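You operate a simulated robot arm through the tools that you are given. There is no shell and no other tool.

You run a simulated robot arm. Do the job below in one go: nothing can be reset, and whatever is moved stays where it is left.

## Task
Put things in order on the kit bench top. At the end: the purple pad stands where the orange weight stood; the red bracket stands where the blue stub three stood; the blue stub three stands where the green bracket stood; the orange weight stands on top of the grey flange; the green bracket is in the yellow tray; whatever was shut is shut again. Leave all else as you found it, and nothing knocked over.

It is judged by the outcome, as a careful person would: the job done as asked, and still so three seconds after it is handed in. It fails if anything else is knocked over, pushed out of place, dropped, spilled or broken.

## Robot
A 7-joint arm with a two-finger parallel gripper, fixed in place. Base frame: the origin is at the foot of the arm, x ahead of it, y to its left, z up; the work surface is at about z = 0. Readings come in m, rad, newtons and seconds.
With the tool pointing down near the work surface it reaches from about 0.24 to 0.62 m from the base axis. Its first joint turns from -1.152 to 1.152 rad. Payload 2.6 kg.
The TCP is the grasp point between the finger pads, 0.03 m short of the fingertips. In the tool frame z runs along the fingers and y along their closing line. Largest opening 0.094 m; finger width 0.028, thickness 0.01; the body of the gripper, 0.05 by 0.096 m, starts 0.055 m behind the TCP.
Orientation is that of the tool frame in the base frame, as [roll, pitch, yaw] about the fixed x, y, z axes, in that order (R = Rz(yaw) Ry(pitch) Rx(roll)). With the fingers straight down and closing along the base's y, the tool's x points along the base's -x, its y along +y and its z along -z.

## Interface
- The arm moves only by the tool nudge_tool. Its argument "targets" is a list that holds one entry, the list of rows, each a list of 7 numbers: the shift along the base's x, y, z in m, then the turn, a rotation vector about the base's x, y, z in rad, then the opening, from 0 (shut) to 1 (fully open). In form: [[[tx, ty, tz, wx, wy, wz, jaw], ...]]. A call has 1 to 20 rows; each row is the pose to reach, as a shift and turn from the pose commanded when the call began. Each row takes 0.2 s and may step no farther than 0.05 m and 0.15 rad from the row before; otherwise, or with a gripper value out of range, the whole call is refused. Where a pose cannot be reached the arm comes as near as it can. A force on the tool above 40 N (or 10 N above the force at the start of the call, whichever is more), or a blocked arm, ends the call early, and 0.2 s more pass. The fingers move at their own pace (about 0.072 m/s each) and stop on an object; they squeeze with about 45 N. The grip force told is the motor's: it shows also when the fingers shut on nothing. Time passes only in rows, and 0.2 s behind the last, so rows that repeat a pose let the fingers close. It gives the time, the measured TCP pose, the force on the tool (base axes), the opening and the grip force at its end, in the units of the frame above (readings bear some noise), with the torque about the TCP (base axes, N m) and any sound that the robot's microphone picked up.
- Cameras (640 x 400 px; columns grow to the right, rows downward): "scene" is fixed at [0.0157, 0.4198, 0.5643]; the picture's right is [-0.91, -0.42, 0.00], its down [-0.23, 0.51, -0.83] and it looks along [0.35, -0.75, -0.56] (base axes); focal length 318 px, centre (320, 200). "wrist" rides on the gripper at [0.076, 0.014, -0.102] in the tool frame; the picture's right is [-0.18, 0.98, 0.00], its down [-0.75, -0.14, -0.64] and it looks along [-0.63, -0.12, 0.77] (tool axes); focal length 243 px, centre (320, 200). There is no depth. A picture from a camera that has moved, and an enlarged one, comes with that camera's place and axes in the base frame and with its lens.
- grab_frame(camera): a new picture of that camera. No time passes.
- inspect(camera, box): a new picture of the part [left, top, right, bottom] of that camera's present view, enlarged. No time passes.
- close_job(): hands the job in; it is judged then, once.

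Places have to be worked out from the pictures, the camera data and where the tool is seen. Open the gripper and draw the arm clear of the work before you hand the job in, unless the task says otherwise.

The tools are called after "Call:" as a command line: name --argument value ..., lists and objects as JSON in quotes. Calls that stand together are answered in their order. nudge_tool: Moves the arm, as the interface text tells. Its arguments: {"type":"object","properties":{"targets":{"type":"array"}},"required":["targets"]} The other tools are called the same way: grab_frame (camera) takes a picture; inspect (camera, box) takes an enlarged picture of a part of a camera's view; close_job () hands the job in.

At the start:

```text
time_s: 0.0
eef_pos: [0.3698, -0.2119, 0.313]
orientation: [-3.141, 0.0, 3.139]
wrist_force: [-0.5, 0.2, -0.3]
moment: [-0.01, 0.01, -0.02]
finger_gap: 0.0939
gripper_force: 0.0
```

scene: 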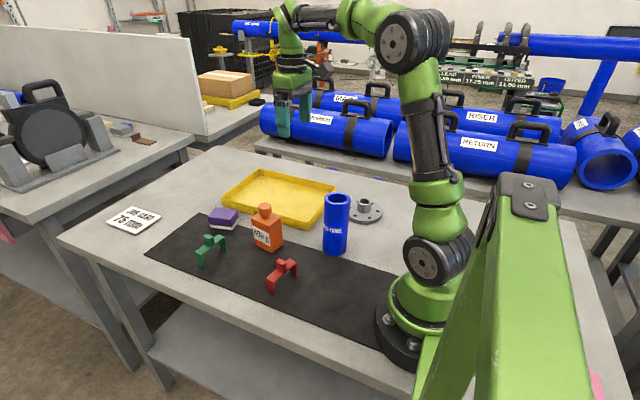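
wrist: 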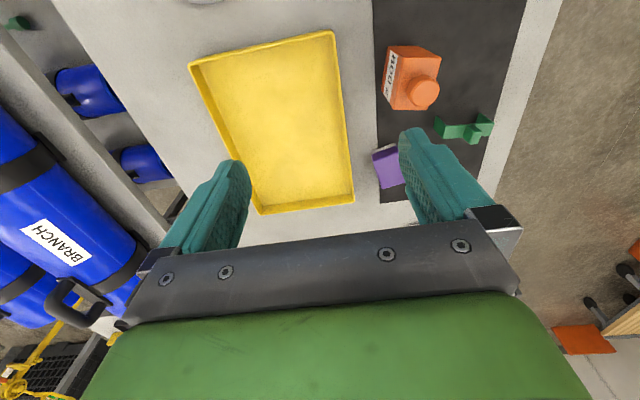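

I see the purple pad, green bracket, orange weight, red bracket, blue stub, grey flange and yellow tray on the bench. I'll enlarge the work area to locate things precisely.

Call:
inspect --camera "scene" --box '[180, 160, 400, 300]'

Call:
inspect --camera "wrist" --box '[340, 0, 540, 220]'

Call:
inspect --camera "scene" --box '[60, 160, 260, 300]'

```text
2.86 times, centred on (290, 230) of scene
camera zoom: at [0.0157, 0.4198, 0.5643], right [-0.91, -0.42, 0.0], down [-0.23, 0.51, -0.83], along [0.35, -0.75, -0.56], focal length 908 px, centre (406, 114)
```

zoom: 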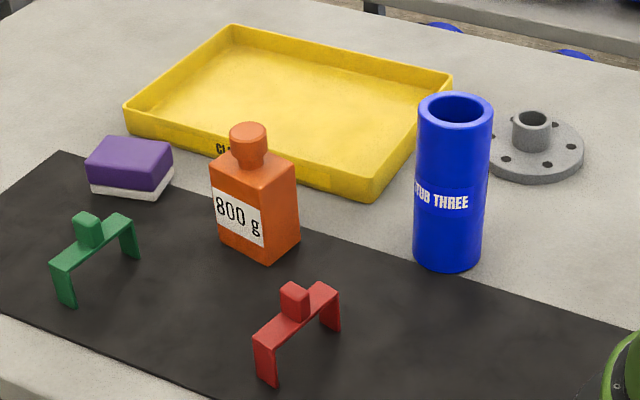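

```text
1.82 times, centred on (440, 110) of wrist
camera zoom: at [0.2954, -0.197, 0.4163], right [0.18, 0.98, 0.0], down [0.75, -0.14, 0.64], along [0.63, -0.12, -0.77], focal length 441 px, centre (102, 364)
```

zoom: 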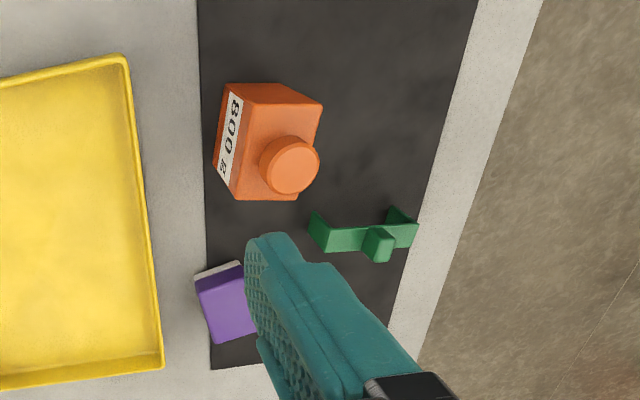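

```text
2.86 times, centred on (160, 230) of scene
camera zoom: at [0.0157, 0.4198, 0.5643], right [-0.91, -0.42, 0.0], down [-0.23, 0.51, -0.83], along [0.35, -0.75, -0.56], focal length 908 px, centre (777, 114)
```

zoom: 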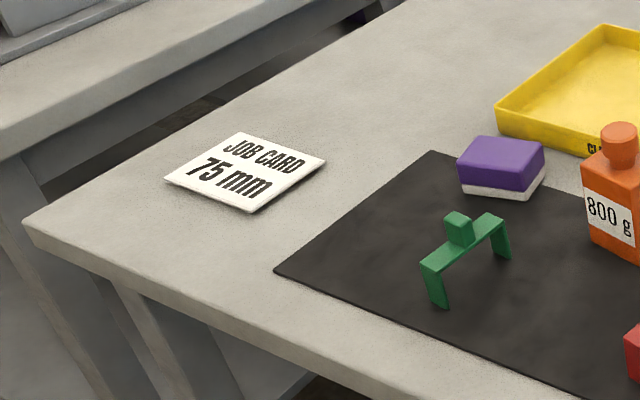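

Estimates from the scene picture: green bracket about (0.496, 0.009), red bracket (0.297, 0.008), stub (0.238, -0.150), orange weight (0.399, -0.093), flange (0.215, -0.322) and pad (0.56, -0.11). The tray spans x 0.34 to 0.64 and y -0.40 to -0.19. I'll fly high toward the green bracket and look from the wrist camera.

Call:
nudge_tool --targets '[[[0.008, 0.035, -0.01, 0, 0, 0, 1], [0.016, 0.07, -0.02, 0, 0, 0, 1], [0.024, 0.105, -0.03, 0, 0, 0, 1], [0.032, 0.14, -0.04, 0, 0, 0, 1], [0.04, 0.175, -0.05, 0, 0, 0, 1], [0.048, 0.21, -0.06, 0, 0, 0, 1], [0.048, 0.21, -0.06, 0, 0, 0, 1]]]'

Call:
grab_frame --camera "wrist"

Call:
grab_frame --camera "scene"

```text
time_s: 1.6
eef_pos: [0.4192, -0.001, 0.2538]
orientation: [3.14, 0.001, 3.14]
wrist_force: [0.2, 1.0, 1.3]
moment: [0.0, -0.04, 0.0]
finger_gap: 0.0941
gripper_force: 0.1
```

```text
taken
camera wrist: at [0.3443, 0.0132, 0.357], right [0.18, 0.98, 0.0], down [0.75, -0.14, 0.64], along [0.63, -0.12, -0.77], focal length 243 px, centre (320, 200)
```

wrist: 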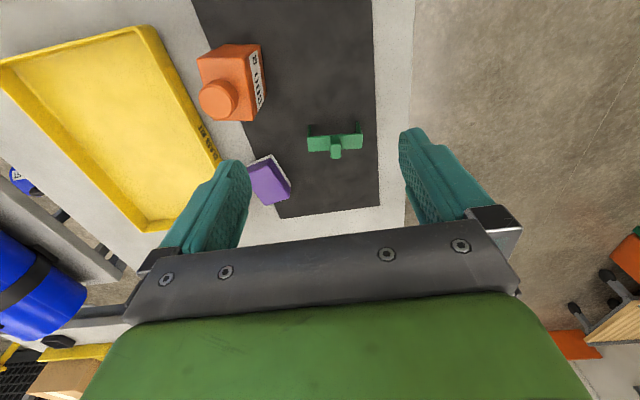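

```text
taken
```

scene: 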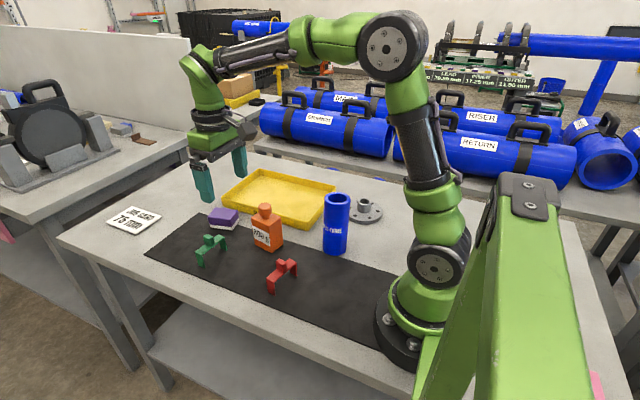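

Call:
inspect --camera "wrist" --box '[180, 20, 400, 220]'

```text
2.00 times, centred on (290, 120) of wrist
camera zoom: at [0.3443, 0.0132, 0.357], right [0.18, 0.98, 0.0], down [0.75, -0.14, 0.64], along [0.63, -0.12, -0.77], focal length 485 px, centre (380, 360)
```

zoom: 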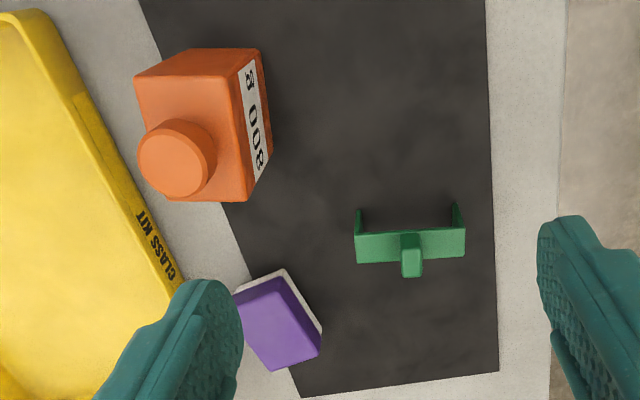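

The wrist view confirms the bracket layout, but I want sharper corner positions for both brackets, the pad and the weight.

Call:
inspect --camera "scene" --box '[190, 225, 240, 270]'

Call:
inspect --camera "scene" --box '[255, 250, 310, 300]'

Call:
inspect --camera "wrist" --box '[295, 110, 375, 170]'

Call:
inspect --camera "scene" --box '[235, 190, 295, 260]'

Call:
inspect --camera "scene" --box '[200, 195, 250, 240]'

Call:
inspect --camera "scene" --box '[315, 185, 395, 265]'

```text
8.89 times, centred on (215, 248) of scene
camera zoom: at [0.0156, 0.4198, 0.5643], right [-0.91, -0.42, 0.0], down [-0.23, 0.51, -0.83], along [0.35, -0.75, -0.56], focal length 2824 px, centre (1253, -222)
```

zoom: 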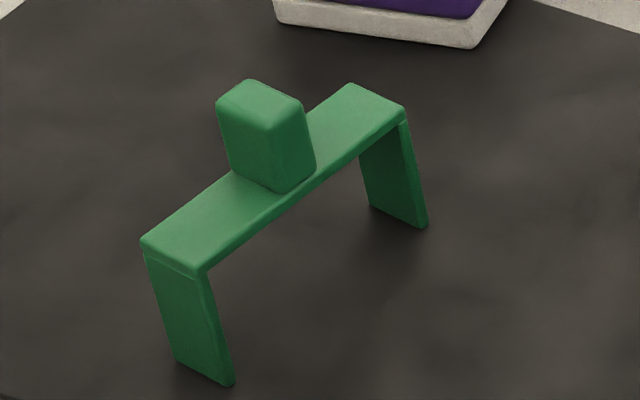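

```text
8.00 times, centred on (282, 275) of scene
camera zoom: at [0.0156, 0.4198, 0.5643], right [-0.91, -0.42, 0.0], down [-0.23, 0.51, -0.83], along [0.35, -0.75, -0.56], focal length 2542 px, centre (620, -400)
```

zoom: 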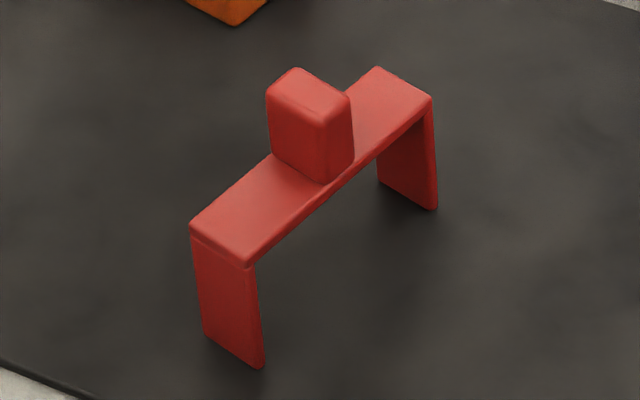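

```text
6.67 times, centred on (335, 140) of wrist
camera zoom: at [0.3443, 0.0132, 0.357], right [0.18, 0.98, 0.0], down [0.75, -0.14, 0.64], along [0.63, -0.12, -0.77], focal length 1618 px, centre (220, 600)
```

zoom: 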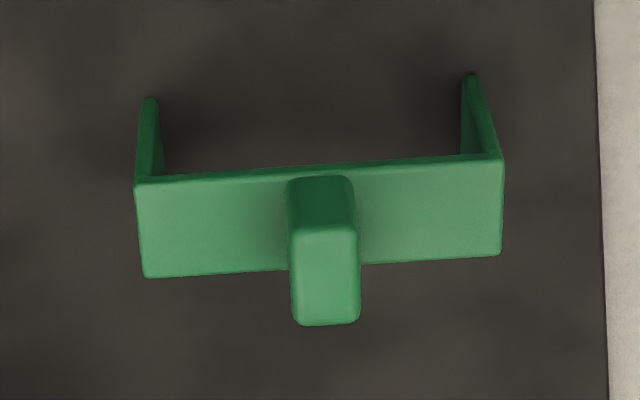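

```text
5.71 times, centred on (265, 225) of scene
camera zoom: at [0.0156, 0.4198, 0.5643], right [-0.91, -0.42, 0.0], down [-0.23, 0.51, -0.83], along [0.35, -0.75, -0.56], focal length 1815 px, centre (634, 57)
```

zoom: 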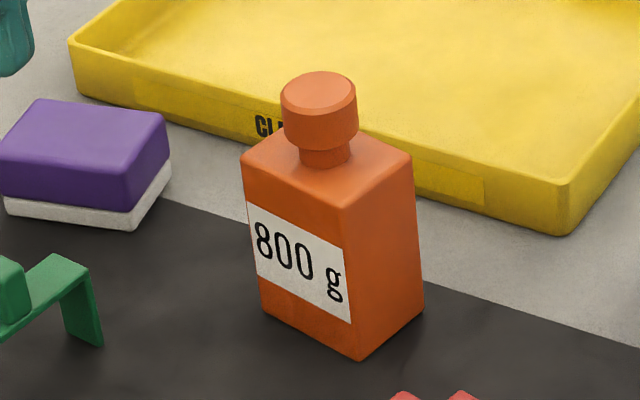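

```text
8.89 times, centred on (225, 218) of scene
camera zoom: at [0.0156, 0.4198, 0.5643], right [-0.91, -0.42, 0.0], down [-0.23, 0.51, -0.83], along [0.35, -0.75, -0.56], focal length 2824 px, centre (1164, 44)
```

zoom: 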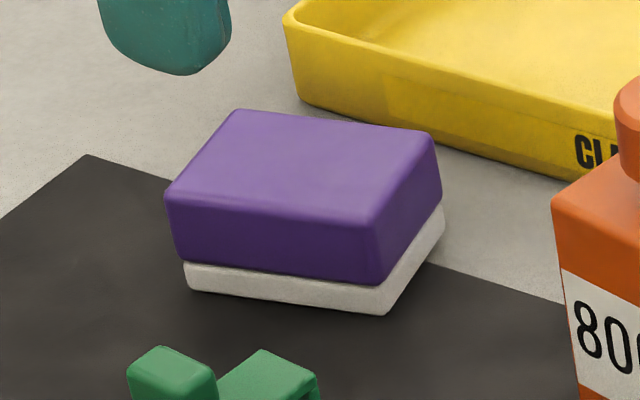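

```text
5.00 times, centred on (355, 225) of scene
camera zoom: at [0.0156, 0.4198, 0.5643], right [-0.91, -0.42, 0.0], down [-0.23, 0.51, -0.83], along [0.35, -0.75, -0.56], focal length 1588 px, centre (145, 75)
```

zoom: 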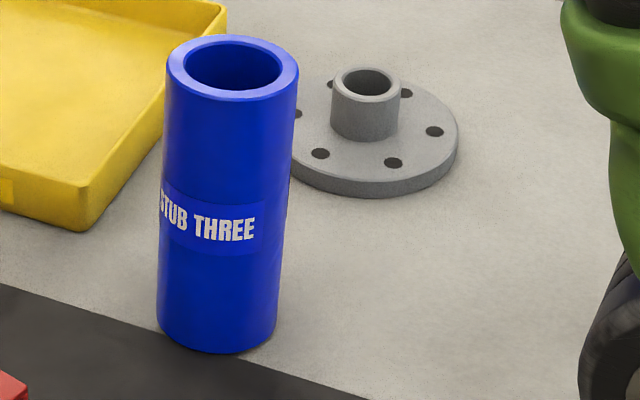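

The bracket corners agree in both cameras. Green bracket: centre (0.501, 0.006), turned about -0.106 rad, 0.077 m long, bridge top at z about 0.042, knob to about 0.06. I'll go above it with the jaws aligned along its length.

Call:
nudge_tool --targets '[[[0.03, 0.003, -0.03, 0, 0, -0.04, 1], [0.06, 0.006, -0.06, 0, 0, -0.08, 1], [0.082, 0.007, -0.1, 0, 0, -0.106, 1], [0.082, 0.007, -0.143, 0, 0, -0.106, 1], [0.082, 0.007, -0.143, 0, 0, -0.106, 1]]]'

Call:
grab_frame --camera "wrist"

Call:
inspect --camera "scene" --box '[170, 190, 260, 280]'

```text
time_s: 2.8
eef_pos: [0.5009, 0.0035, 0.1102]
orientation: [3.14, 0.0, 3.034]
wrist_force: [-0.4, 1.1, -0.2]
moment: [0.02, 0.03, -0.03]
finger_gap: 0.0941
gripper_force: 0.1
```

```text
taken
camera wrist: at [0.4276, 0.0266, 0.2132], right [0.29, 0.96, 0.0], down [0.73, -0.22, 0.64], along [0.61, -0.19, -0.77], focal length 243 px, centre (320, 200)
```

wrist: 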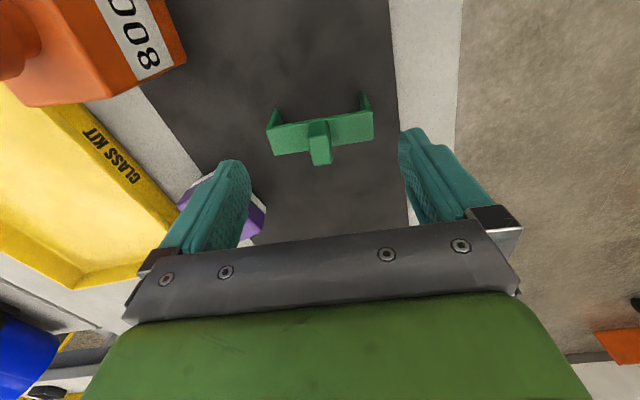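

```text
4.44 times, centred on (215, 235) of scene
camera zoom: at [0.0157, 0.4198, 0.5643], right [-0.91, -0.42, 0.0], down [-0.23, 0.51, -0.83], along [0.35, -0.75, -0.56], focal length 1412 px, centre (787, 44)
```

zoom: 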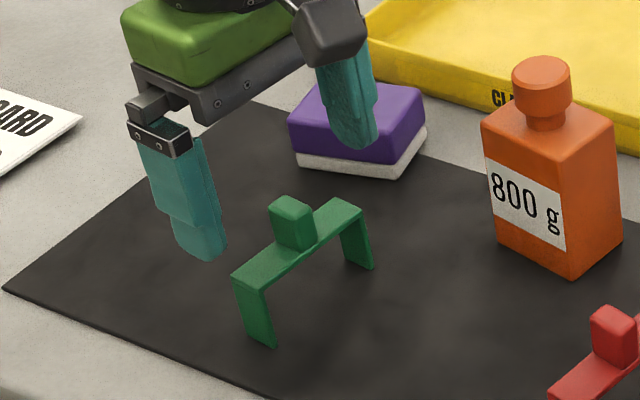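

The tool stands over the bracket with the legs between the jaws and a few millimetres to spare each side. I'll descend to z about 0.037 and grip.

Call:
nudge_tool --targets '[[[0.001, 0.0, -0.03, 0, 0, -0.012, 1], [0.001, 0.0, -0.055, 0, 0, -0.012, 1], [0.001, 0.0, -0.073, 0, 0, -0.012, 1], [0.001, 0.0, -0.073, 0, 0, -0.012, 1]]]'

Call:
inspect --camera "scene" --box '[170, 190, 260, 280]'

Call:
grab_frame --camera "wrist"

```text
time_s: 3.8
eef_pos: [0.501, 0.0046, 0.0372]
orientation: [3.14, 0.001, 3.023]
wrist_force: [-0.7, -0.2, -0.1]
moment: [0.0, -0.03, -0.04]
finger_gap: 0.0941
gripper_force: 0.3
```

```text
4.44 times, centred on (215, 235) of scene
camera zoom: at [0.0157, 0.4198, 0.5643], right [-0.91, -0.42, 0.0], down [-0.23, 0.51, -0.83], along [0.35, -0.75, -0.56], focal length 1412 px, centre (787, 44)
```

zoom: 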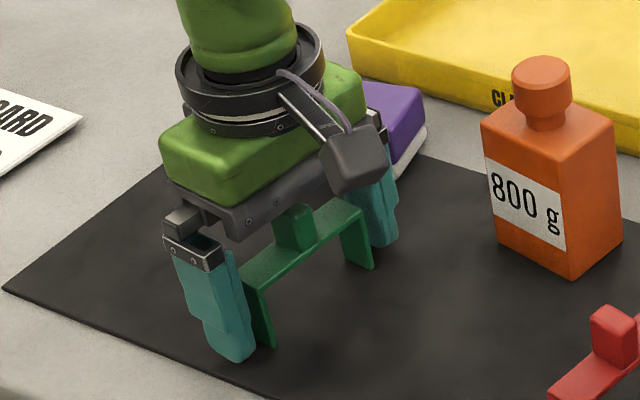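

```text
taken
camera wrist: at [0.4284, 0.0273, 0.1406], right [0.3, 0.95, 0.0], down [0.73, -0.23, 0.64], along [0.61, -0.19, -0.77], focal length 243 px, centre (320, 200)
```

wrist: 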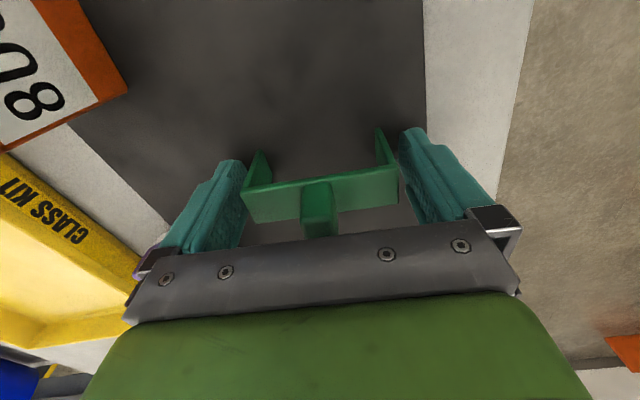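

The bracket sits evenly between the jaws, so I'll close on it.

Call:
nudge_tool --targets '[[[0, 0, 0, 0, 0, 0, 0.5], [0, 0, 0, 0, 0, 0, 0.5], [0, 0, 0, 0, 0, 0, 0.5], [0, 0, 0.02, 0, 0, 0, 0.5], [0, 0, 0.06, 0, 0, 0, 0.5], [0, 0, 0.06, 0, 0, 0, 0.5]]]'

Call:
inspect --camera "scene" --box '[170, 170, 280, 280]'

```text
time_s: 5.2
eef_pos: [0.5007, 0.0061, 0.0978]
orientation: [3.141, 0.001, 3.022]
wrist_force: [-0.2, 0.4, -0.8]
moment: [0.02, 0.01, 0.03]
finger_gap: 0.0789
gripper_force: 45.2
```

```text
3.64 times, centred on (225, 225) of scene
camera zoom: at [0.0157, 0.4198, 0.5643], right [-0.91, -0.42, 0.0], down [-0.23, 0.51, -0.83], along [0.35, -0.75, -0.56], focal length 1155 px, centre (666, 109)
```

zoom: 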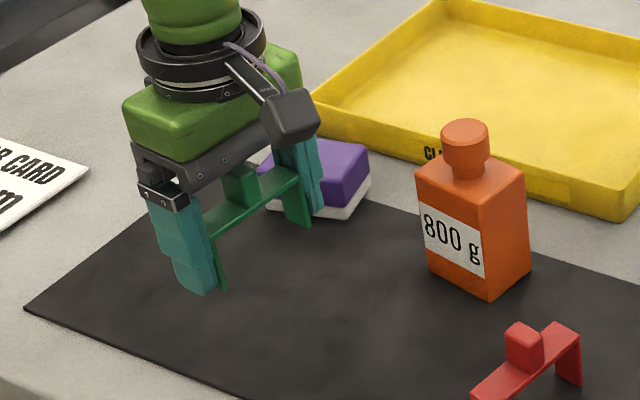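

The green bracket is held (gap 0.079, 45 N). I'll lift it high and carry it over the tray near (0.45, -0.29), staying clear of the weight.

Call:
nudge_tool --targets '[[[0, 0, 0.045, 0, 0, 0, 0.5], [0, 0, 0.09, 0, 0, 0, 0.5], [-0.007, -0.042, 0.1, 0, 0, 0, 0.5], [-0.014, -0.084, 0.1, 0, 0, 0, 0.5], [-0.021, -0.126, 0.1, 0, 0, 0, 0.5], [-0.028, -0.168, 0.1, 0, 0, 0, 0.5], [-0.035, -0.21, 0.1, 0, 0, 0, 0.5], [-0.042, -0.252, 0.1, 0, 0, 0, 0.5], [-0.05, -0.296, 0.1, 0, 0, 0, 0.5], [-0.05, -0.296, 0.1, 0, 0, 0, 0.5]]]'

Call:
grab_frame --camera "wrist"

Call:
grab_frame --camera "scene"

```text
time_s: 7.4
eef_pos: [0.451, -0.2905, 0.1991]
orientation: [3.141, 0.0, 3.023]
wrist_force: [-0.5, 0.4, 0.7]
moment: [0.01, 0.0, -0.01]
finger_gap: 0.0792
gripper_force: 45.0
```

```text
taken
camera wrist: at [0.3778, -0.2669, 0.3032], right [0.3, 0.95, 0.0], down [0.73, -0.23, 0.64], along [0.61, -0.19, -0.77], focal length 243 px, centre (320, 200)
```

wrist: 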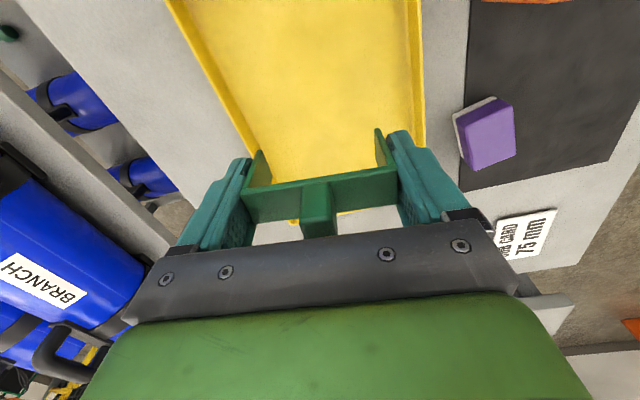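

```text
taken
```

scene: 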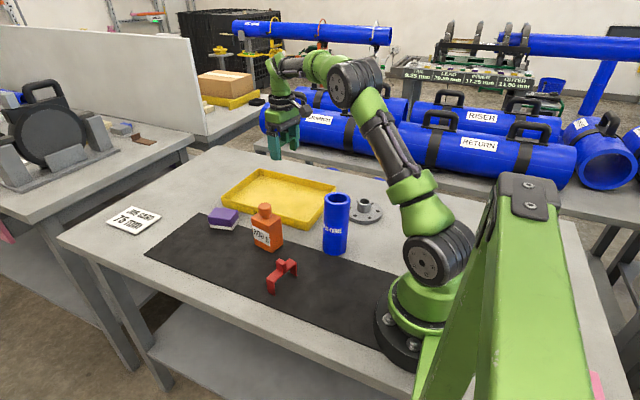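

The bracket hangs level over the tray and is centred in y, with the walls at about -0.395 and -0.19. I'll lower it to just above the tray floor.

Call:
nudge_tool --targets '[[[0, 0, -0.045, 0, 0, 0, 0.5], [0, 0, -0.09, 0, 0, 0, 0.5], [0, 0, -0.125, 0, 0, 0, 0.5], [0, 0, -0.145, 0, 0, 0, 0.5], [0, 0, -0.152, 0, 0, 0, 0.5], [0, 0, -0.152, 0, 0, 0, 0.5]]]'

Call:
inspect --camera "scene" --box '[220, 140, 340, 240]'

Call:
grab_frame --camera "wrist"

```text
time_s: 8.8
eef_pos: [0.4511, -0.2916, 0.0445]
orientation: [3.142, 0.0, 3.022]
wrist_force: [0.9, 0.0, 0.0]
moment: [-0.01, 0.03, 0.05]
finger_gap: 0.0792
gripper_force: 45.1
```

```text
4.00 times, centred on (280, 190) of scene
camera zoom: at [0.0157, 0.4198, 0.5643], right [-0.91, -0.42, 0.0], down [-0.23, 0.51, -0.83], along [0.35, -0.75, -0.56], focal length 1271 px, centre (480, 240)
```

zoom: 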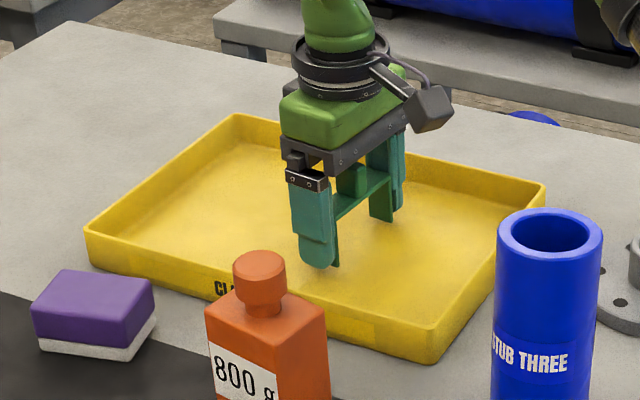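

```text
taken
camera wrist: at [0.3778, -0.2666, 0.1478], right [0.3, 0.95, 0.0], down [0.73, -0.23, 0.64], along [0.61, -0.19, -0.77], focal length 243 px, centre (320, 200)
```

wrist: 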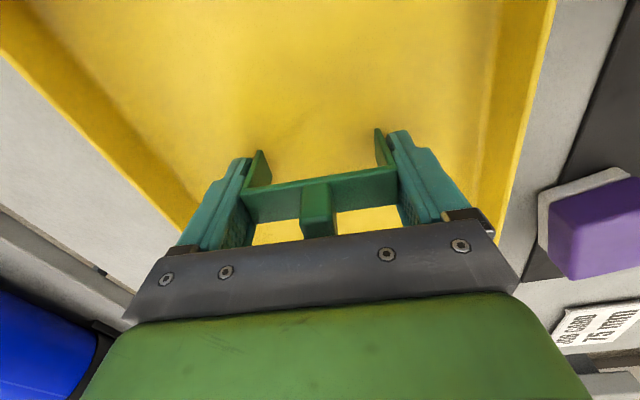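

No contact yet. I'll ease down a few millimetres and watch the force.

Call:
nudge_tool --targets '[[[0, 0, -0.001, 0, 0, 0, 0.5], [0, 0, -0.002, 0, 0, 0, 0.5], [0, 0, -0.003, 0, 0, 0, 0.5], [0, 0, -0.004, 0, 0, 0, 0.5]]]'

```text
time_s: 9.8
eef_pos: [0.4512, -0.2898, 0.0408]
orientation: [3.141, -0.001, 3.023]
wrist_force: [-1.2, 1.0, 0.9]
moment: [0.0, 0.01, -0.01]
finger_gap: 0.0792
gripper_force: 45.2
```

Call:
nudge_tool --targets '[[[0, 0, -0.001, 0, 0, 0, 0.5], [0, 0, -0.002, 0, 0, 0, 0.5]]]'

Call:
inspect --camera "scene" --box '[270, 170, 330, 220]'

```text
time_s: 10.4
eef_pos: [0.4519, -0.2893, 0.0397]
orientation: [-3.141, 0.002, 3.022]
wrist_force: [-1.0, 0.2, 2.5]
moment: [0.0, 0.04, 0.0]
finger_gap: 0.079
gripper_force: 44.7
```

```text
8.00 times, centred on (300, 195) of scene
camera zoom: at [0.0156, 0.4198, 0.5643], right [-0.91, -0.42, 0.0], down [-0.23, 0.51, -0.83], along [0.35, -0.75, -0.56], focal length 2542 px, centre (480, 240)
```

zoom: 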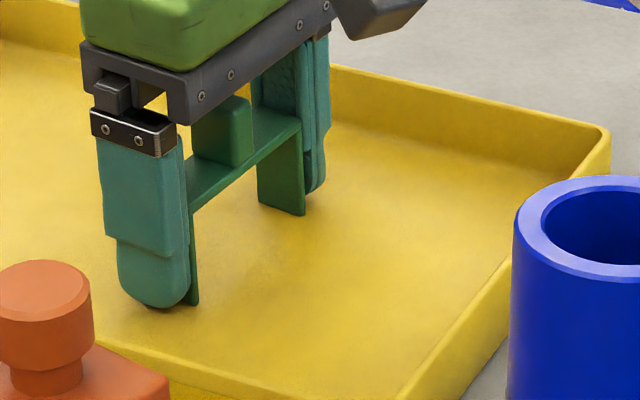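

A slight upward force, about 2.5 N, suggests the feet are just touching. I'll release slowly and rise straight up.

Call:
nudge_tool --targets '[[[0, 0, -0.0005, 0, 0, 0, 0.9], [0, 0, -0.0005, 0, 0, 0, 1], [0, 0, -0.0005, 0, 0, 0, 1], [0, 0, 0.02, 0, 0, 0, 1], [0, 0, 0.06, 0, 0, 0, 1], [0, 0, 0.11, 0, 0, 0, 1], [0, 0, 0.16, 0, 0, 0, 1], [0, 0, 0.16, 0, 0, 0, 1]]]'

Call:
inspect --camera "scene" --box '[220, 140, 340, 240]'

Call:
grab_frame --camera "wrist"

```text
time_s: 12.2
eef_pos: [0.4512, -0.2916, 0.1975]
orientation: [-3.141, -0.001, 3.023]
wrist_force: [-0.2, 0.7, 0.0]
moment: [0.0, 0.02, 0.01]
finger_gap: 0.0939
gripper_force: 0.0
```

```text
4.00 times, centred on (280, 190) of scene
camera zoom: at [0.0157, 0.4198, 0.5643], right [-0.91, -0.42, 0.0], down [-0.23, 0.51, -0.83], along [0.35, -0.75, -0.56], focal length 1271 px, centre (480, 240)
```

zoom: 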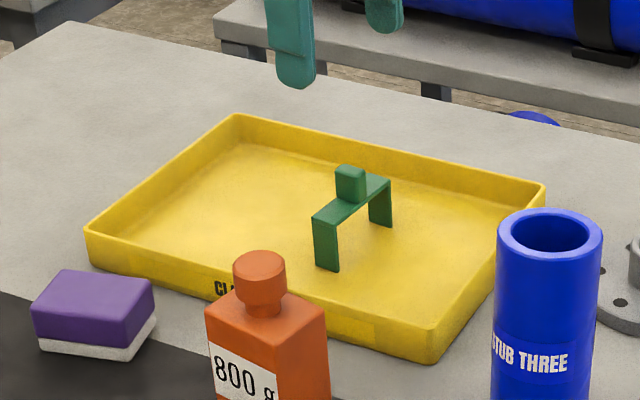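

```text
taken
camera wrist: at [0.3775, -0.2683, 0.3008], right [0.3, 0.95, 0.0], down [0.73, -0.23, 0.64], along [0.61, -0.19, -0.77], focal length 243 px, centre (320, 200)
```

wrist: 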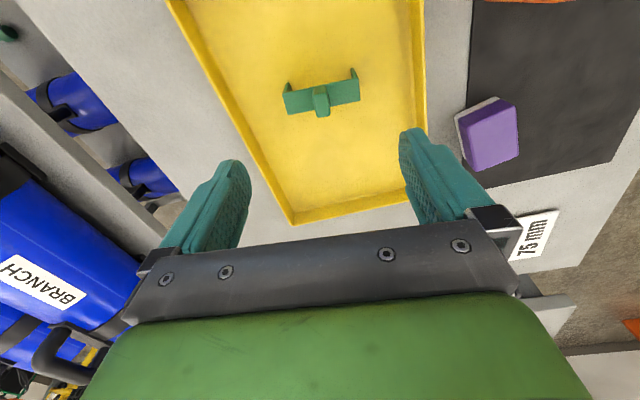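

The green bracket stands in the tray. Next I'll move to a high point that views both the stub and the red bracket, with the tool yaw squared up.

Call:
nudge_tool --targets '[[[0, 0, 0.045, 0, 0, 0.02, 1], [-0.027, 0.033, 0.06, 0, 0, 0.04, 1], [-0.054, 0.066, 0.07, 0, 0, 0.06, 1], [-0.081, 0.099, 0.08, 0, 0, 0.08, 1], [-0.108, 0.132, 0.09, 0, 0, 0.1, 1], [-0.135, 0.165, 0.1, 0, 0, 0.118, 1], [-0.162, 0.198, 0.101, 0, 0, 0.118, 1], [-0.19, 0.231, 0.101, 0, 0, 0.118, 1], [-0.19, 0.231, 0.101, 0, 0, 0.118, 1]]]'

Call:
grab_frame --camera "wrist"

Call:
inspect --camera "wrist" --box '[160, 20, 320, 140]'

Call:
inspect --camera "wrist" --box '[320, 50, 420, 130]'

```text
time_s: 14.2
eef_pos: [0.2608, -0.0622, 0.2995]
orientation: [3.141, 0.0, 3.141]
wrist_force: [-0.3, 0.6, -0.1]
moment: [0.01, 0.0, 0.01]
finger_gap: 0.0941
gripper_force: 0.1
```

```text
taken
camera wrist: at [0.1858, -0.0468, 0.4032], right [0.18, 0.98, 0.0], down [0.75, -0.14, 0.64], along [0.63, -0.12, -0.77], focal length 243 px, centre (320, 200)
```

wrist: 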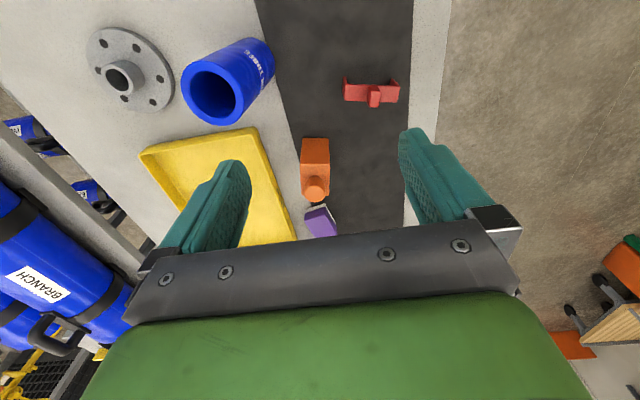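

```text
3.33 times, centred on (240, 80) of wrist
camera zoom: at [0.1858, -0.0468, 0.4032], right [0.18, 0.98, 0.0], down [0.75, -0.14, 0.64], along [0.63, -0.12, -0.77], focal length 809 px, centre (587, 600)
```

zoom: 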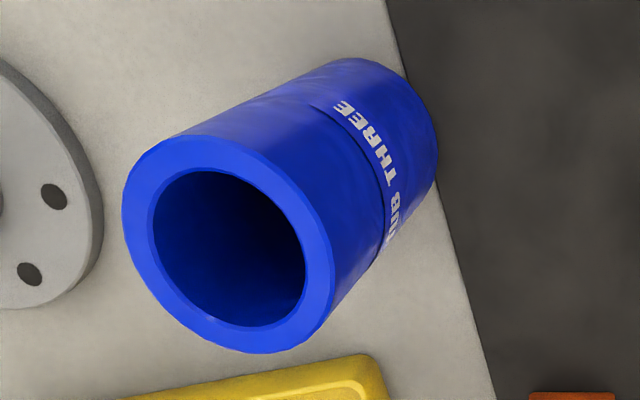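

```text
5.00 times, centred on (370, 90) of wrist
camera zoom: at [0.1858, -0.0468, 0.4032], right [0.18, 0.98, 0.0], down [0.75, -0.14, 0.64], along [0.63, -0.12, -0.77], focal length 1213 px, centre (70, 750)
```

zoom: 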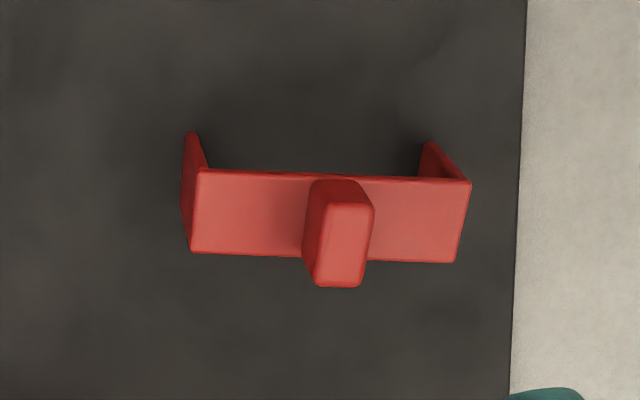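

Cross-checking both cameras puts the stub at about (0.238, -0.157), 0.06 m in diameter and about 0.157 tall. The red bracket is at about (0.300, 0.005), turned -0.225 rad. I'll go above the stub and check alignment before descending.

Call:
nudge_tool --targets '[[[-0.008, -0.032, -0.01, 0, 0, 0, 1], [-0.016, -0.064, -0.02, 0, 0, 0, 1], [-0.023, -0.096, -0.04, 0, 0, 0, 1], [-0.023, -0.096, -0.08, 0, 0, 0, 1], [-0.023, -0.096, -0.095, 0, 0, 0, 1], [-0.023, -0.096, -0.095, 0, 0, 0, 1]]]'

Call:
grab_frame --camera "wrist"

Call:
inspect --camera "scene" --box '[285, 120, 405, 270]'

```text
time_s: 15.6
eef_pos: [0.2397, -0.1562, 0.2033]
orientation: [-3.14, 0.0, -3.14]
wrist_force: [0.2, -0.1, 0.1]
moment: [-0.01, 0.0, 0.02]
finger_gap: 0.0939
gripper_force: 0.0
```

```text
taken
camera wrist: at [0.1639, -0.1407, 0.307], right [0.18, 0.98, 0.0], down [0.75, -0.14, 0.64], along [0.63, -0.12, -0.77], focal length 243 px, centre (320, 200)
```

wrist: 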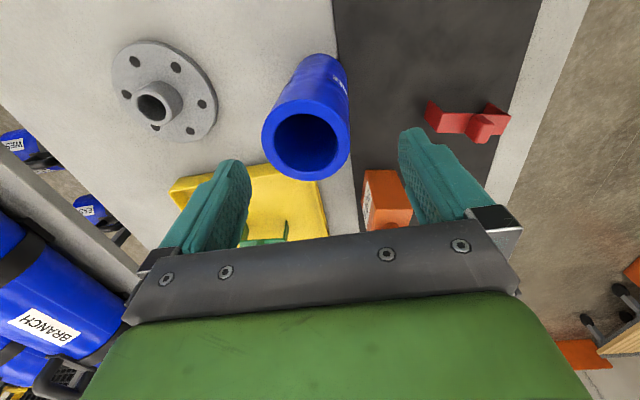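

```text
2.67 times, centred on (345, 195) of scene
camera zoom: at [0.0157, 0.4198, 0.5643], right [-0.91, -0.42, 0.0], down [-0.23, 0.51, -0.83], along [0.35, -0.75, -0.56], focal length 847 px, centre (253, 213)
```

zoom: 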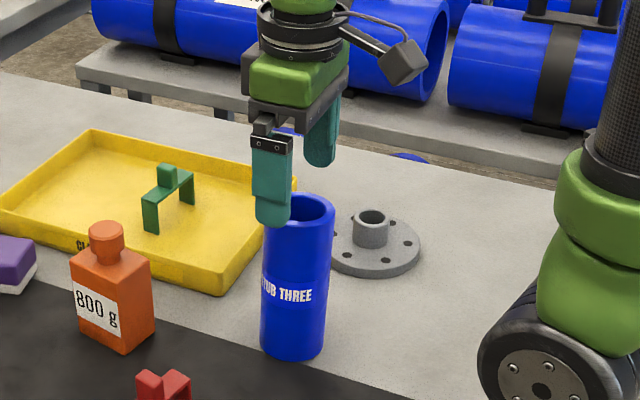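

The stub's top ring seems a little to -y of the tool axis. I'll enlarge it to measure.

Call:
inspect --camera "wrist" --box '[220, 40, 420, 200]'

```text
2.50 times, centred on (320, 120) of wrist
camera zoom: at [0.1639, -0.1407, 0.307], right [0.18, 0.98, 0.0], down [0.75, -0.14, 0.64], along [0.63, -0.12, -0.77], focal length 606 px, centre (320, 400)
```

zoom: 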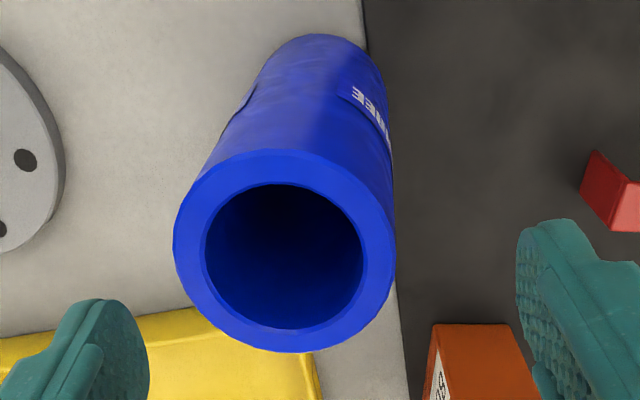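

The stub leans slightly toward -y because its +y edge rests on the mat edge. At grip height its axis is near (0.2385, -0.162), so I'll shift 6 mm to -y and descend around it.

Call:
nudge_tool --targets '[[[0.001, -0.006, -0.02, 0, 0, 0, 1], [0.001, -0.006, -0.05, 0, 0, 0, 1], [0.001, -0.006, -0.08, 0, 0, 0, 1], [0.001, -0.006, -0.093, 0, 0, 0, 1], [0.001, -0.006, -0.093, 0, 0, 0, 1]]]'

Call:
grab_frame --camera "wrist"

Call:
inspect --camera "scene" --box '[285, 150, 405, 270]'

```text
time_s: 16.8
eef_pos: [0.24, -0.1612, 0.1121]
orientation: [-3.141, 0.0, 3.139]
wrist_force: [0.9, 0.2, 0.1]
moment: [-0.02, 0.01, 0.0]
finger_gap: 0.0939
gripper_force: 0.1
```

```text
taken
camera wrist: at [0.1646, -0.1463, 0.2149], right [0.19, 0.98, 0.0], down [0.75, -0.14, 0.64], along [0.63, -0.12, -0.77], focal length 243 px, centre (320, 200)
```

wrist: 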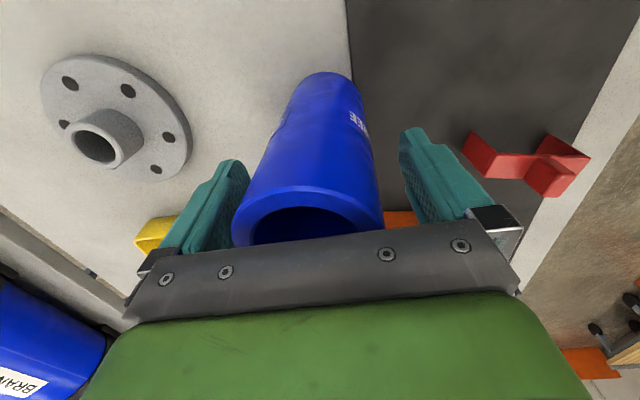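

```text
3.33 times, centred on (345, 210) of scene
camera zoom: at [0.0157, 0.4198, 0.5643], right [-0.91, -0.42, 0.0], down [-0.23, 0.51, -0.83], along [0.35, -0.75, -0.56], focal length 1059 px, centre (237, 167)
```

zoom: 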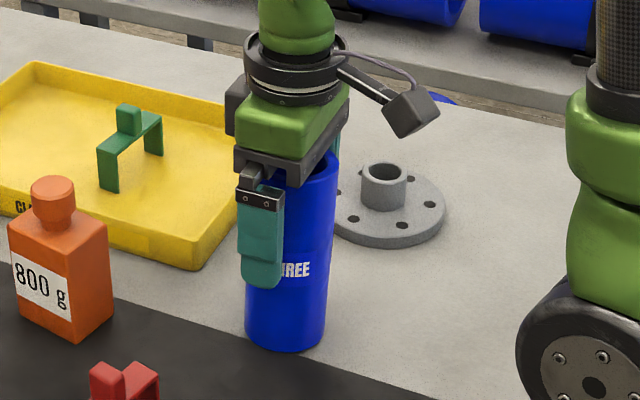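

The stub is between the jaws with clearance on both sides. I'll close and check the hold before lifting.

Call:
nudge_tool --targets '[[[0, 0, 0, 0, 0, 0, 0.4], [0, 0, 0, 0, 0, 0, 0.4], [0, 0, 0, 0, 0, 0, 0.4], [0, 0, 0, 0, 0, 0, 0.4]]]'

Call:
inspect --camera "scene" --box '[285, 150, 405, 270]'

```text
time_s: 17.8
eef_pos: [0.2413, -0.1621, 0.1116]
orientation: [-3.141, 0.003, -3.14]
wrist_force: [-2.0, 3.0, 6.2]
moment: [0.69, 0.39, 0.03]
finger_gap: 0.0673
gripper_force: 44.7
```

```text
3.33 times, centred on (345, 210) of scene
camera zoom: at [0.0156, 0.4198, 0.5643], right [-0.91, -0.42, 0.0], down [-0.23, 0.51, -0.83], along [0.35, -0.75, -0.56], focal length 1059 px, centre (237, 167)
```

zoom: 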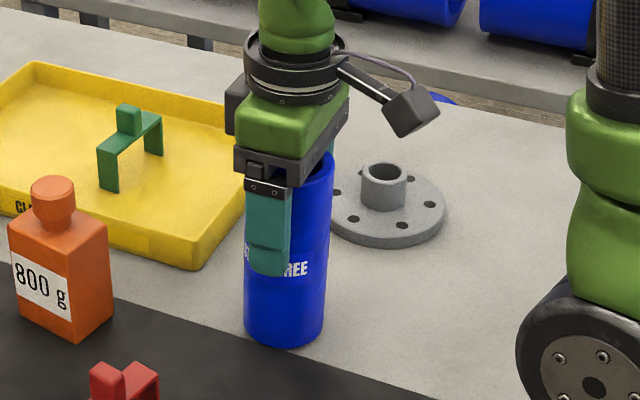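

Gripped with a gap of 0.067. I'll lift it gently and check that it hangs straight.

Call:
nudge_tool --targets '[[[0, 0, 0.005, 0, 0, 0, 0.4], [0, 0, 0.015, 0, 0, 0, 0.4], [0, 0, 0.03, 0, 0, 0, 0.4], [0, 0, 0.06, 0, 0, 0, 0.4], [0, 0, 0.06, 0, 0, 0, 0.4]]]'

Call:
inspect --camera "scene" --box '[285, 130, 405, 270]'

Call:
grab_frame --camera "wrist"

```text
time_s: 19.0
eef_pos: [0.2407, -0.1608, 0.1723]
orientation: [3.14, 0.0, -3.141]
wrist_force: [0.8, 0.7, -2.3]
moment: [-0.03, -0.02, -0.03]
finger_gap: 0.066
gripper_force: 45.4
```

```text
2.86 times, centred on (345, 200) of scene
camera zoom: at [0.0157, 0.4198, 0.5643], right [-0.91, -0.42, 0.0], down [-0.23, 0.51, -0.83], along [0.35, -0.75, -0.56], focal length 908 px, centre (249, 200)
```

zoom: 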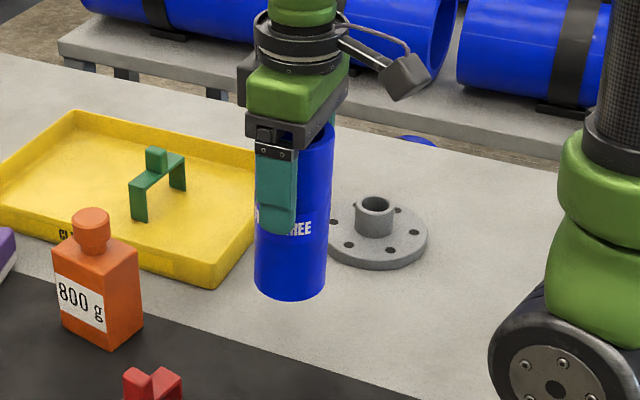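

```text
taken
camera wrist: at [0.1653, -0.1466, 0.2757], right [0.18, 0.98, 0.0], down [0.75, -0.14, 0.64], along [0.63, -0.12, -0.77], focal length 243 px, centre (320, 200)
```

wrist: 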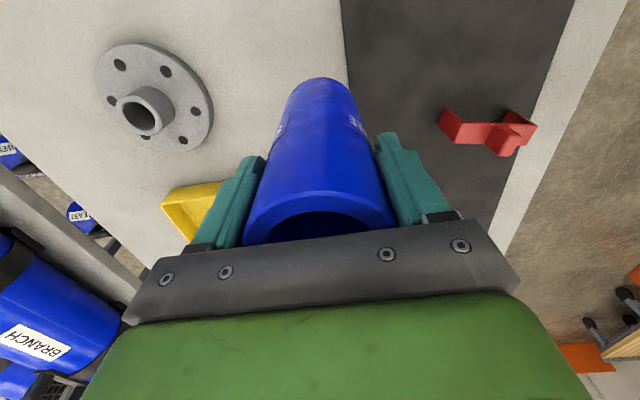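

The stub hangs straight (gap 0.066). I'll raise it so its bottom clears the weight, then carry it to above the green bracket's former place.

Call:
nudge_tool --targets '[[[0, 0, 0.04, 0, 0, 0, 0.4], [0, 0, 0.08, 0, 0, 0, 0.4], [0, 0.005, 0.115, 0, 0, 0, 0.4], [0.037, 0.028, 0.115, 0, 0, 0, 0.4], [0.074, 0.052, 0.115, 0, 0, 0, 0.4], [0.111, 0.076, 0.115, 0, 0, 0, 0.4], [0.148, 0.1, 0.115, 0, 0, 0, 0.4], [0.185, 0.124, 0.115, 0, 0, 0, 0.4], [0.222, 0.148, 0.115, 0, 0, 0, 0.4], [0.262, 0.168, 0.115, 0, 0, 0, 0.4], [0.262, 0.168, 0.115, 0, 0, 0, 0.4], [0.262, 0.168, 0.08, 0, 0, 0, 0.4], [0.262, 0.168, 0.04, 0, 0, 0, 0.4], [0.262, 0.168, 0, 0, 0, 0, 0.4], [0.262, 0.168, -0.03, 0, 0, 0, 0.4], [0.262, 0.168, -0.03, 0, 0, 0, 0.4]]]'

Call:
inspect --camera "scene" --box '[150, 150, 270, 290]'

Call:
grab_frame --camera "wrist"

```text
time_s: 22.4
eef_pos: [0.5027, 0.0059, 0.142]
orientation: [3.14, 0.0, 3.139]
wrist_force: [-0.5, -0.5, -1.4]
moment: [0.01, 0.02, -0.02]
finger_gap: 0.0659
gripper_force: 44.7
```

```text
2.86 times, centred on (210, 220) of scene
camera zoom: at [0.0157, 0.4198, 0.5643], right [-0.91, -0.42, 0.0], down [-0.23, 0.51, -0.83], along [0.35, -0.75, -0.56], focal length 908 px, centre (634, 143)
```

zoom: 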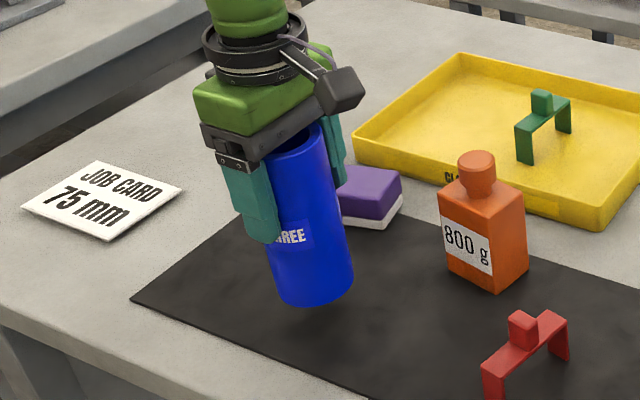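

```text
taken
camera wrist: at [0.4267, 0.0211, 0.2445], right [0.19, 0.98, 0.0], down [0.75, -0.14, 0.64], along [0.63, -0.12, -0.77], focal length 243 px, centre (320, 200)
```

wrist: 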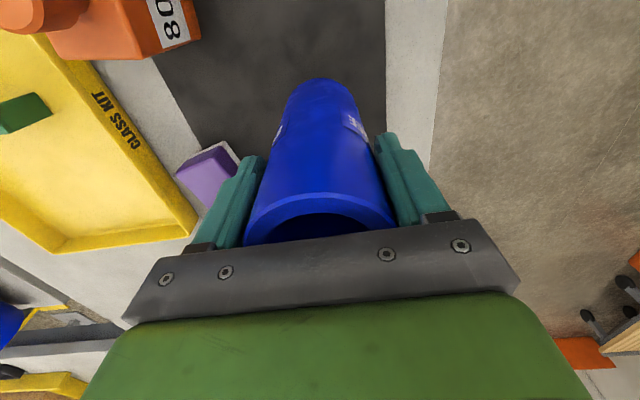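

I'll enlarge the held stub to check it is upright before setting it down.

Call:
inspect --camera "scene" --box '[210, 180, 290, 260]'

Call:
inspect --camera "wrist" --box '[220, 60, 420, 260]'

```text
5.00 times, centred on (250, 220) of scene
camera zoom: at [0.0157, 0.4198, 0.5643], right [-0.91, -0.42, 0.0], down [-0.23, 0.51, -0.83], along [0.35, -0.75, -0.56], focal length 1588 px, centre (670, 100)
```

zoom: 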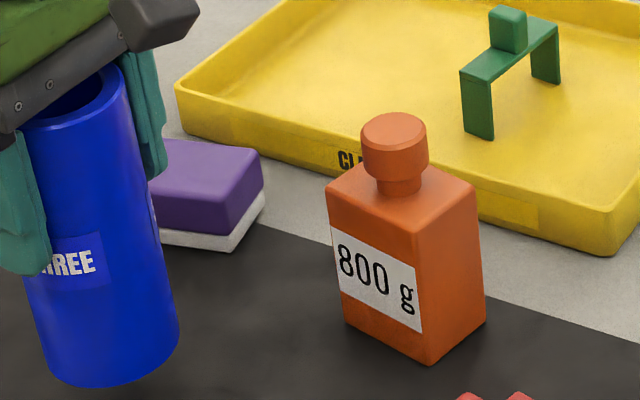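

```text
2.00 times, centred on (320, 160) of wrist
camera zoom: at [0.4267, 0.0211, 0.2445], right [0.19, 0.98, 0.0], down [0.75, -0.14, 0.64], along [0.63, -0.12, -0.77], focal length 485 px, centre (320, 280)
```

zoom: 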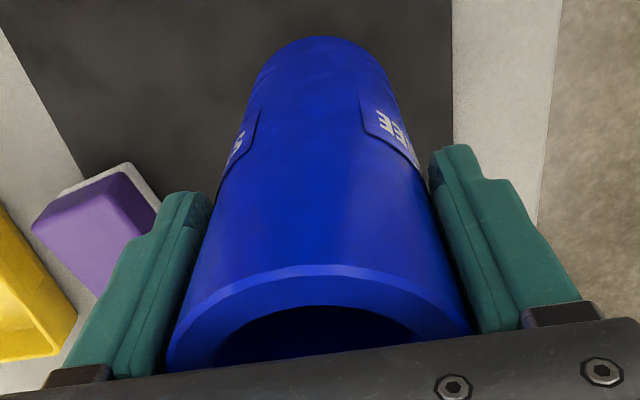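

The stub hangs about 2° off plumb around the jaw axis, which will settle when set down. I'll lower it toward the mat until first contact.

Call:
nudge_tool --targets '[[[-0.001, 0, -0.012, 0, 0, 0, 0.4], [-0.001, 0, -0.022, 0, 0, 0, 0.4], [-0.001, 0, -0.025, 0, 0, 0, 0.4], [-0.001, 0, -0.027, 0, 0, 0, 0.4], [-0.001, 0, -0.028, 0, 0, 0, 0.4]]]'

Call:
inspect --camera "scene" --box '[170, 190, 270, 270]'

```text
time_s: 23.6
eef_pos: [0.5025, 0.0071, 0.1122]
orientation: [3.141, -0.001, 3.139]
wrist_force: [-0.4, -0.1, -2.3]
moment: [0.01, 0.01, -0.02]
finger_gap: 0.0658
gripper_force: 44.3
```

```text
5.00 times, centred on (220, 230) of scene
camera zoom: at [0.0157, 0.4198, 0.5643], right [-0.91, -0.42, 0.0], down [-0.23, 0.51, -0.83], along [0.35, -0.75, -0.56], focal length 1588 px, centre (820, 50)
```

zoom: 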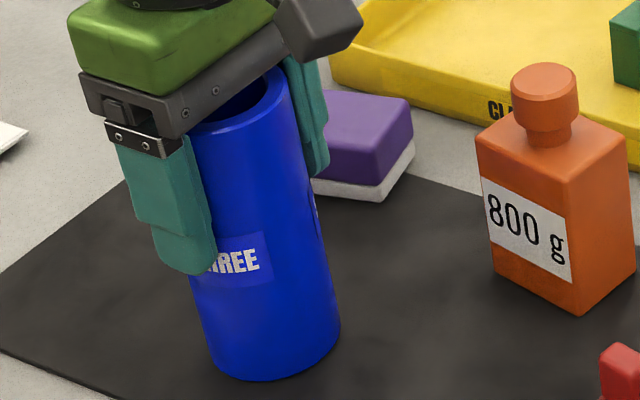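

No contact force yet, so I'll go down another few millimetres in small steps.

Call:
nudge_tool --targets '[[[0, 0, -0.001, 0, 0, 0, 0.4], [0, 0, -0.002, 0, 0, 0, 0.4], [0, 0, -0.002, 0, 0, 0, 0.4]]]'

```text
time_s: 24.4
eef_pos: [0.5006, 0.0066, 0.1132]
orientation: [3.141, 0.0, 3.141]
wrist_force: [-3.5, -1.2, 5.6]
moment: [-0.1, 0.62, 0.0]
finger_gap: 0.0657
gripper_force: 45.0
```

First contact: about 6 to 8 N, with a moment showing the -x edge touching. I'll press another 1.5 mm so it turns flat, then check before release.

Call:
nudge_tool --targets '[[[0, 0, -0.0008, 0, 0, 0, 0.4], [0, 0, -0.0015, 0, 0, 0, 0.4], [0, 0, -0.0015, 0, 0, 0, 0.4]]]'

Call:
inspect --camera "scene" --box '[170, 190, 270, 270]'

```text
time_s: 25.2
eef_pos: [0.5013, 0.0064, 0.1111]
orientation: [-3.141, 0.001, 3.141]
wrist_force: [-8.2, -1.6, 21.3]
moment: [-0.06, 1.17, -0.06]
finger_gap: 0.0657
gripper_force: 44.6
```

```text
5.00 times, centred on (220, 230) of scene
camera zoom: at [0.0155, 0.4198, 0.5643], right [-0.91, -0.42, 0.0], down [-0.23, 0.51, -0.83], along [0.35, -0.75, -0.56], focal length 1588 px, centre (820, 50)
```

zoom: 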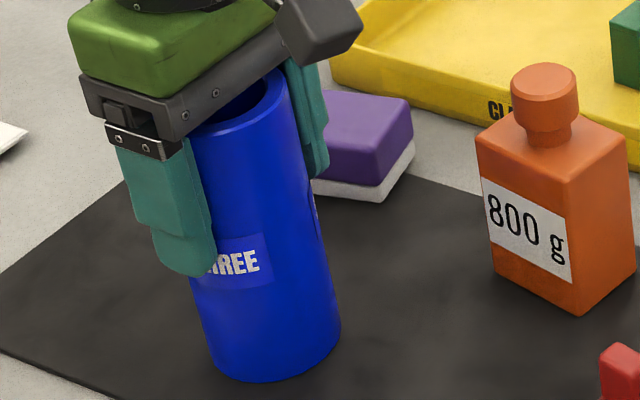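

It touched on one edge without turning in the grip, so I'll lift slightly, tilt the tool 0.027 rad about y to plumb the stub, and look.

Call:
nudge_tool --targets '[[[0, 0, 0.004, 0, 0, 0, 0.4], [0.001, 0, 0.006, 0, 0.027, 0, 0.4], [0.001, 0, 0.006, 0, 0.027, 0, 0.4], [0.001, 0, 0.004, 0, 0.027, 0, 0.4], [0.001, 0, 0.003, 0, 0.027, 0, 0.4]]]'

Call:
inspect --camera "scene" --box '[170, 190, 270, 270]'

```text
time_s: 26.4
eef_pos: [0.503, 0.0063, 0.1133]
orientation: [3.141, -0.027, 3.141]
wrist_force: [0.3, -0.7, -2.0]
moment: [-0.01, 0.01, -0.02]
finger_gap: 0.0658
gripper_force: 45.0
```

```text
5.00 times, centred on (220, 230) of scene
camera zoom: at [0.0157, 0.4198, 0.5643], right [-0.91, -0.42, 0.0], down [-0.23, 0.51, -0.83], along [0.35, -0.75, -0.56], focal length 1588 px, centre (820, 50)
```

zoom: 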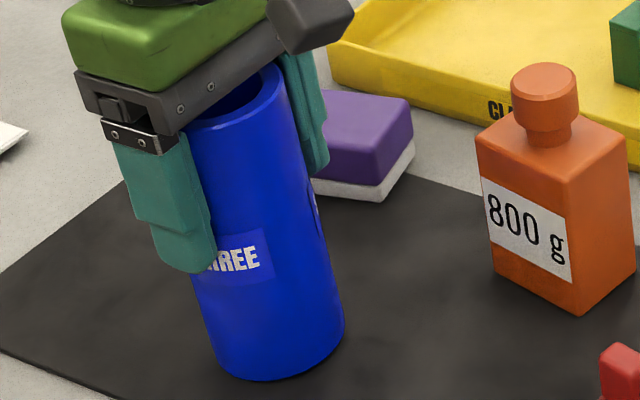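

Now it looks plumb. I'll lower in half-millimetre steps to contact.

Call:
nudge_tool --targets '[[[0, 0, -0.001, 0, 0, 0, 0.4], [0, 0, -0.002, 0, 0, 0, 0.4], [0, 0, -0.002, 0, 0, 0, 0.4]]]'

```text
time_s: 27.2
eef_pos: [0.5025, 0.0051, 0.1122]
orientation: [-3.141, -0.026, 3.14]
wrist_force: [-7.7, -0.7, 15.5]
moment: [-0.07, 0.46, -0.04]
finger_gap: 0.0659
gripper_force: 44.9
```

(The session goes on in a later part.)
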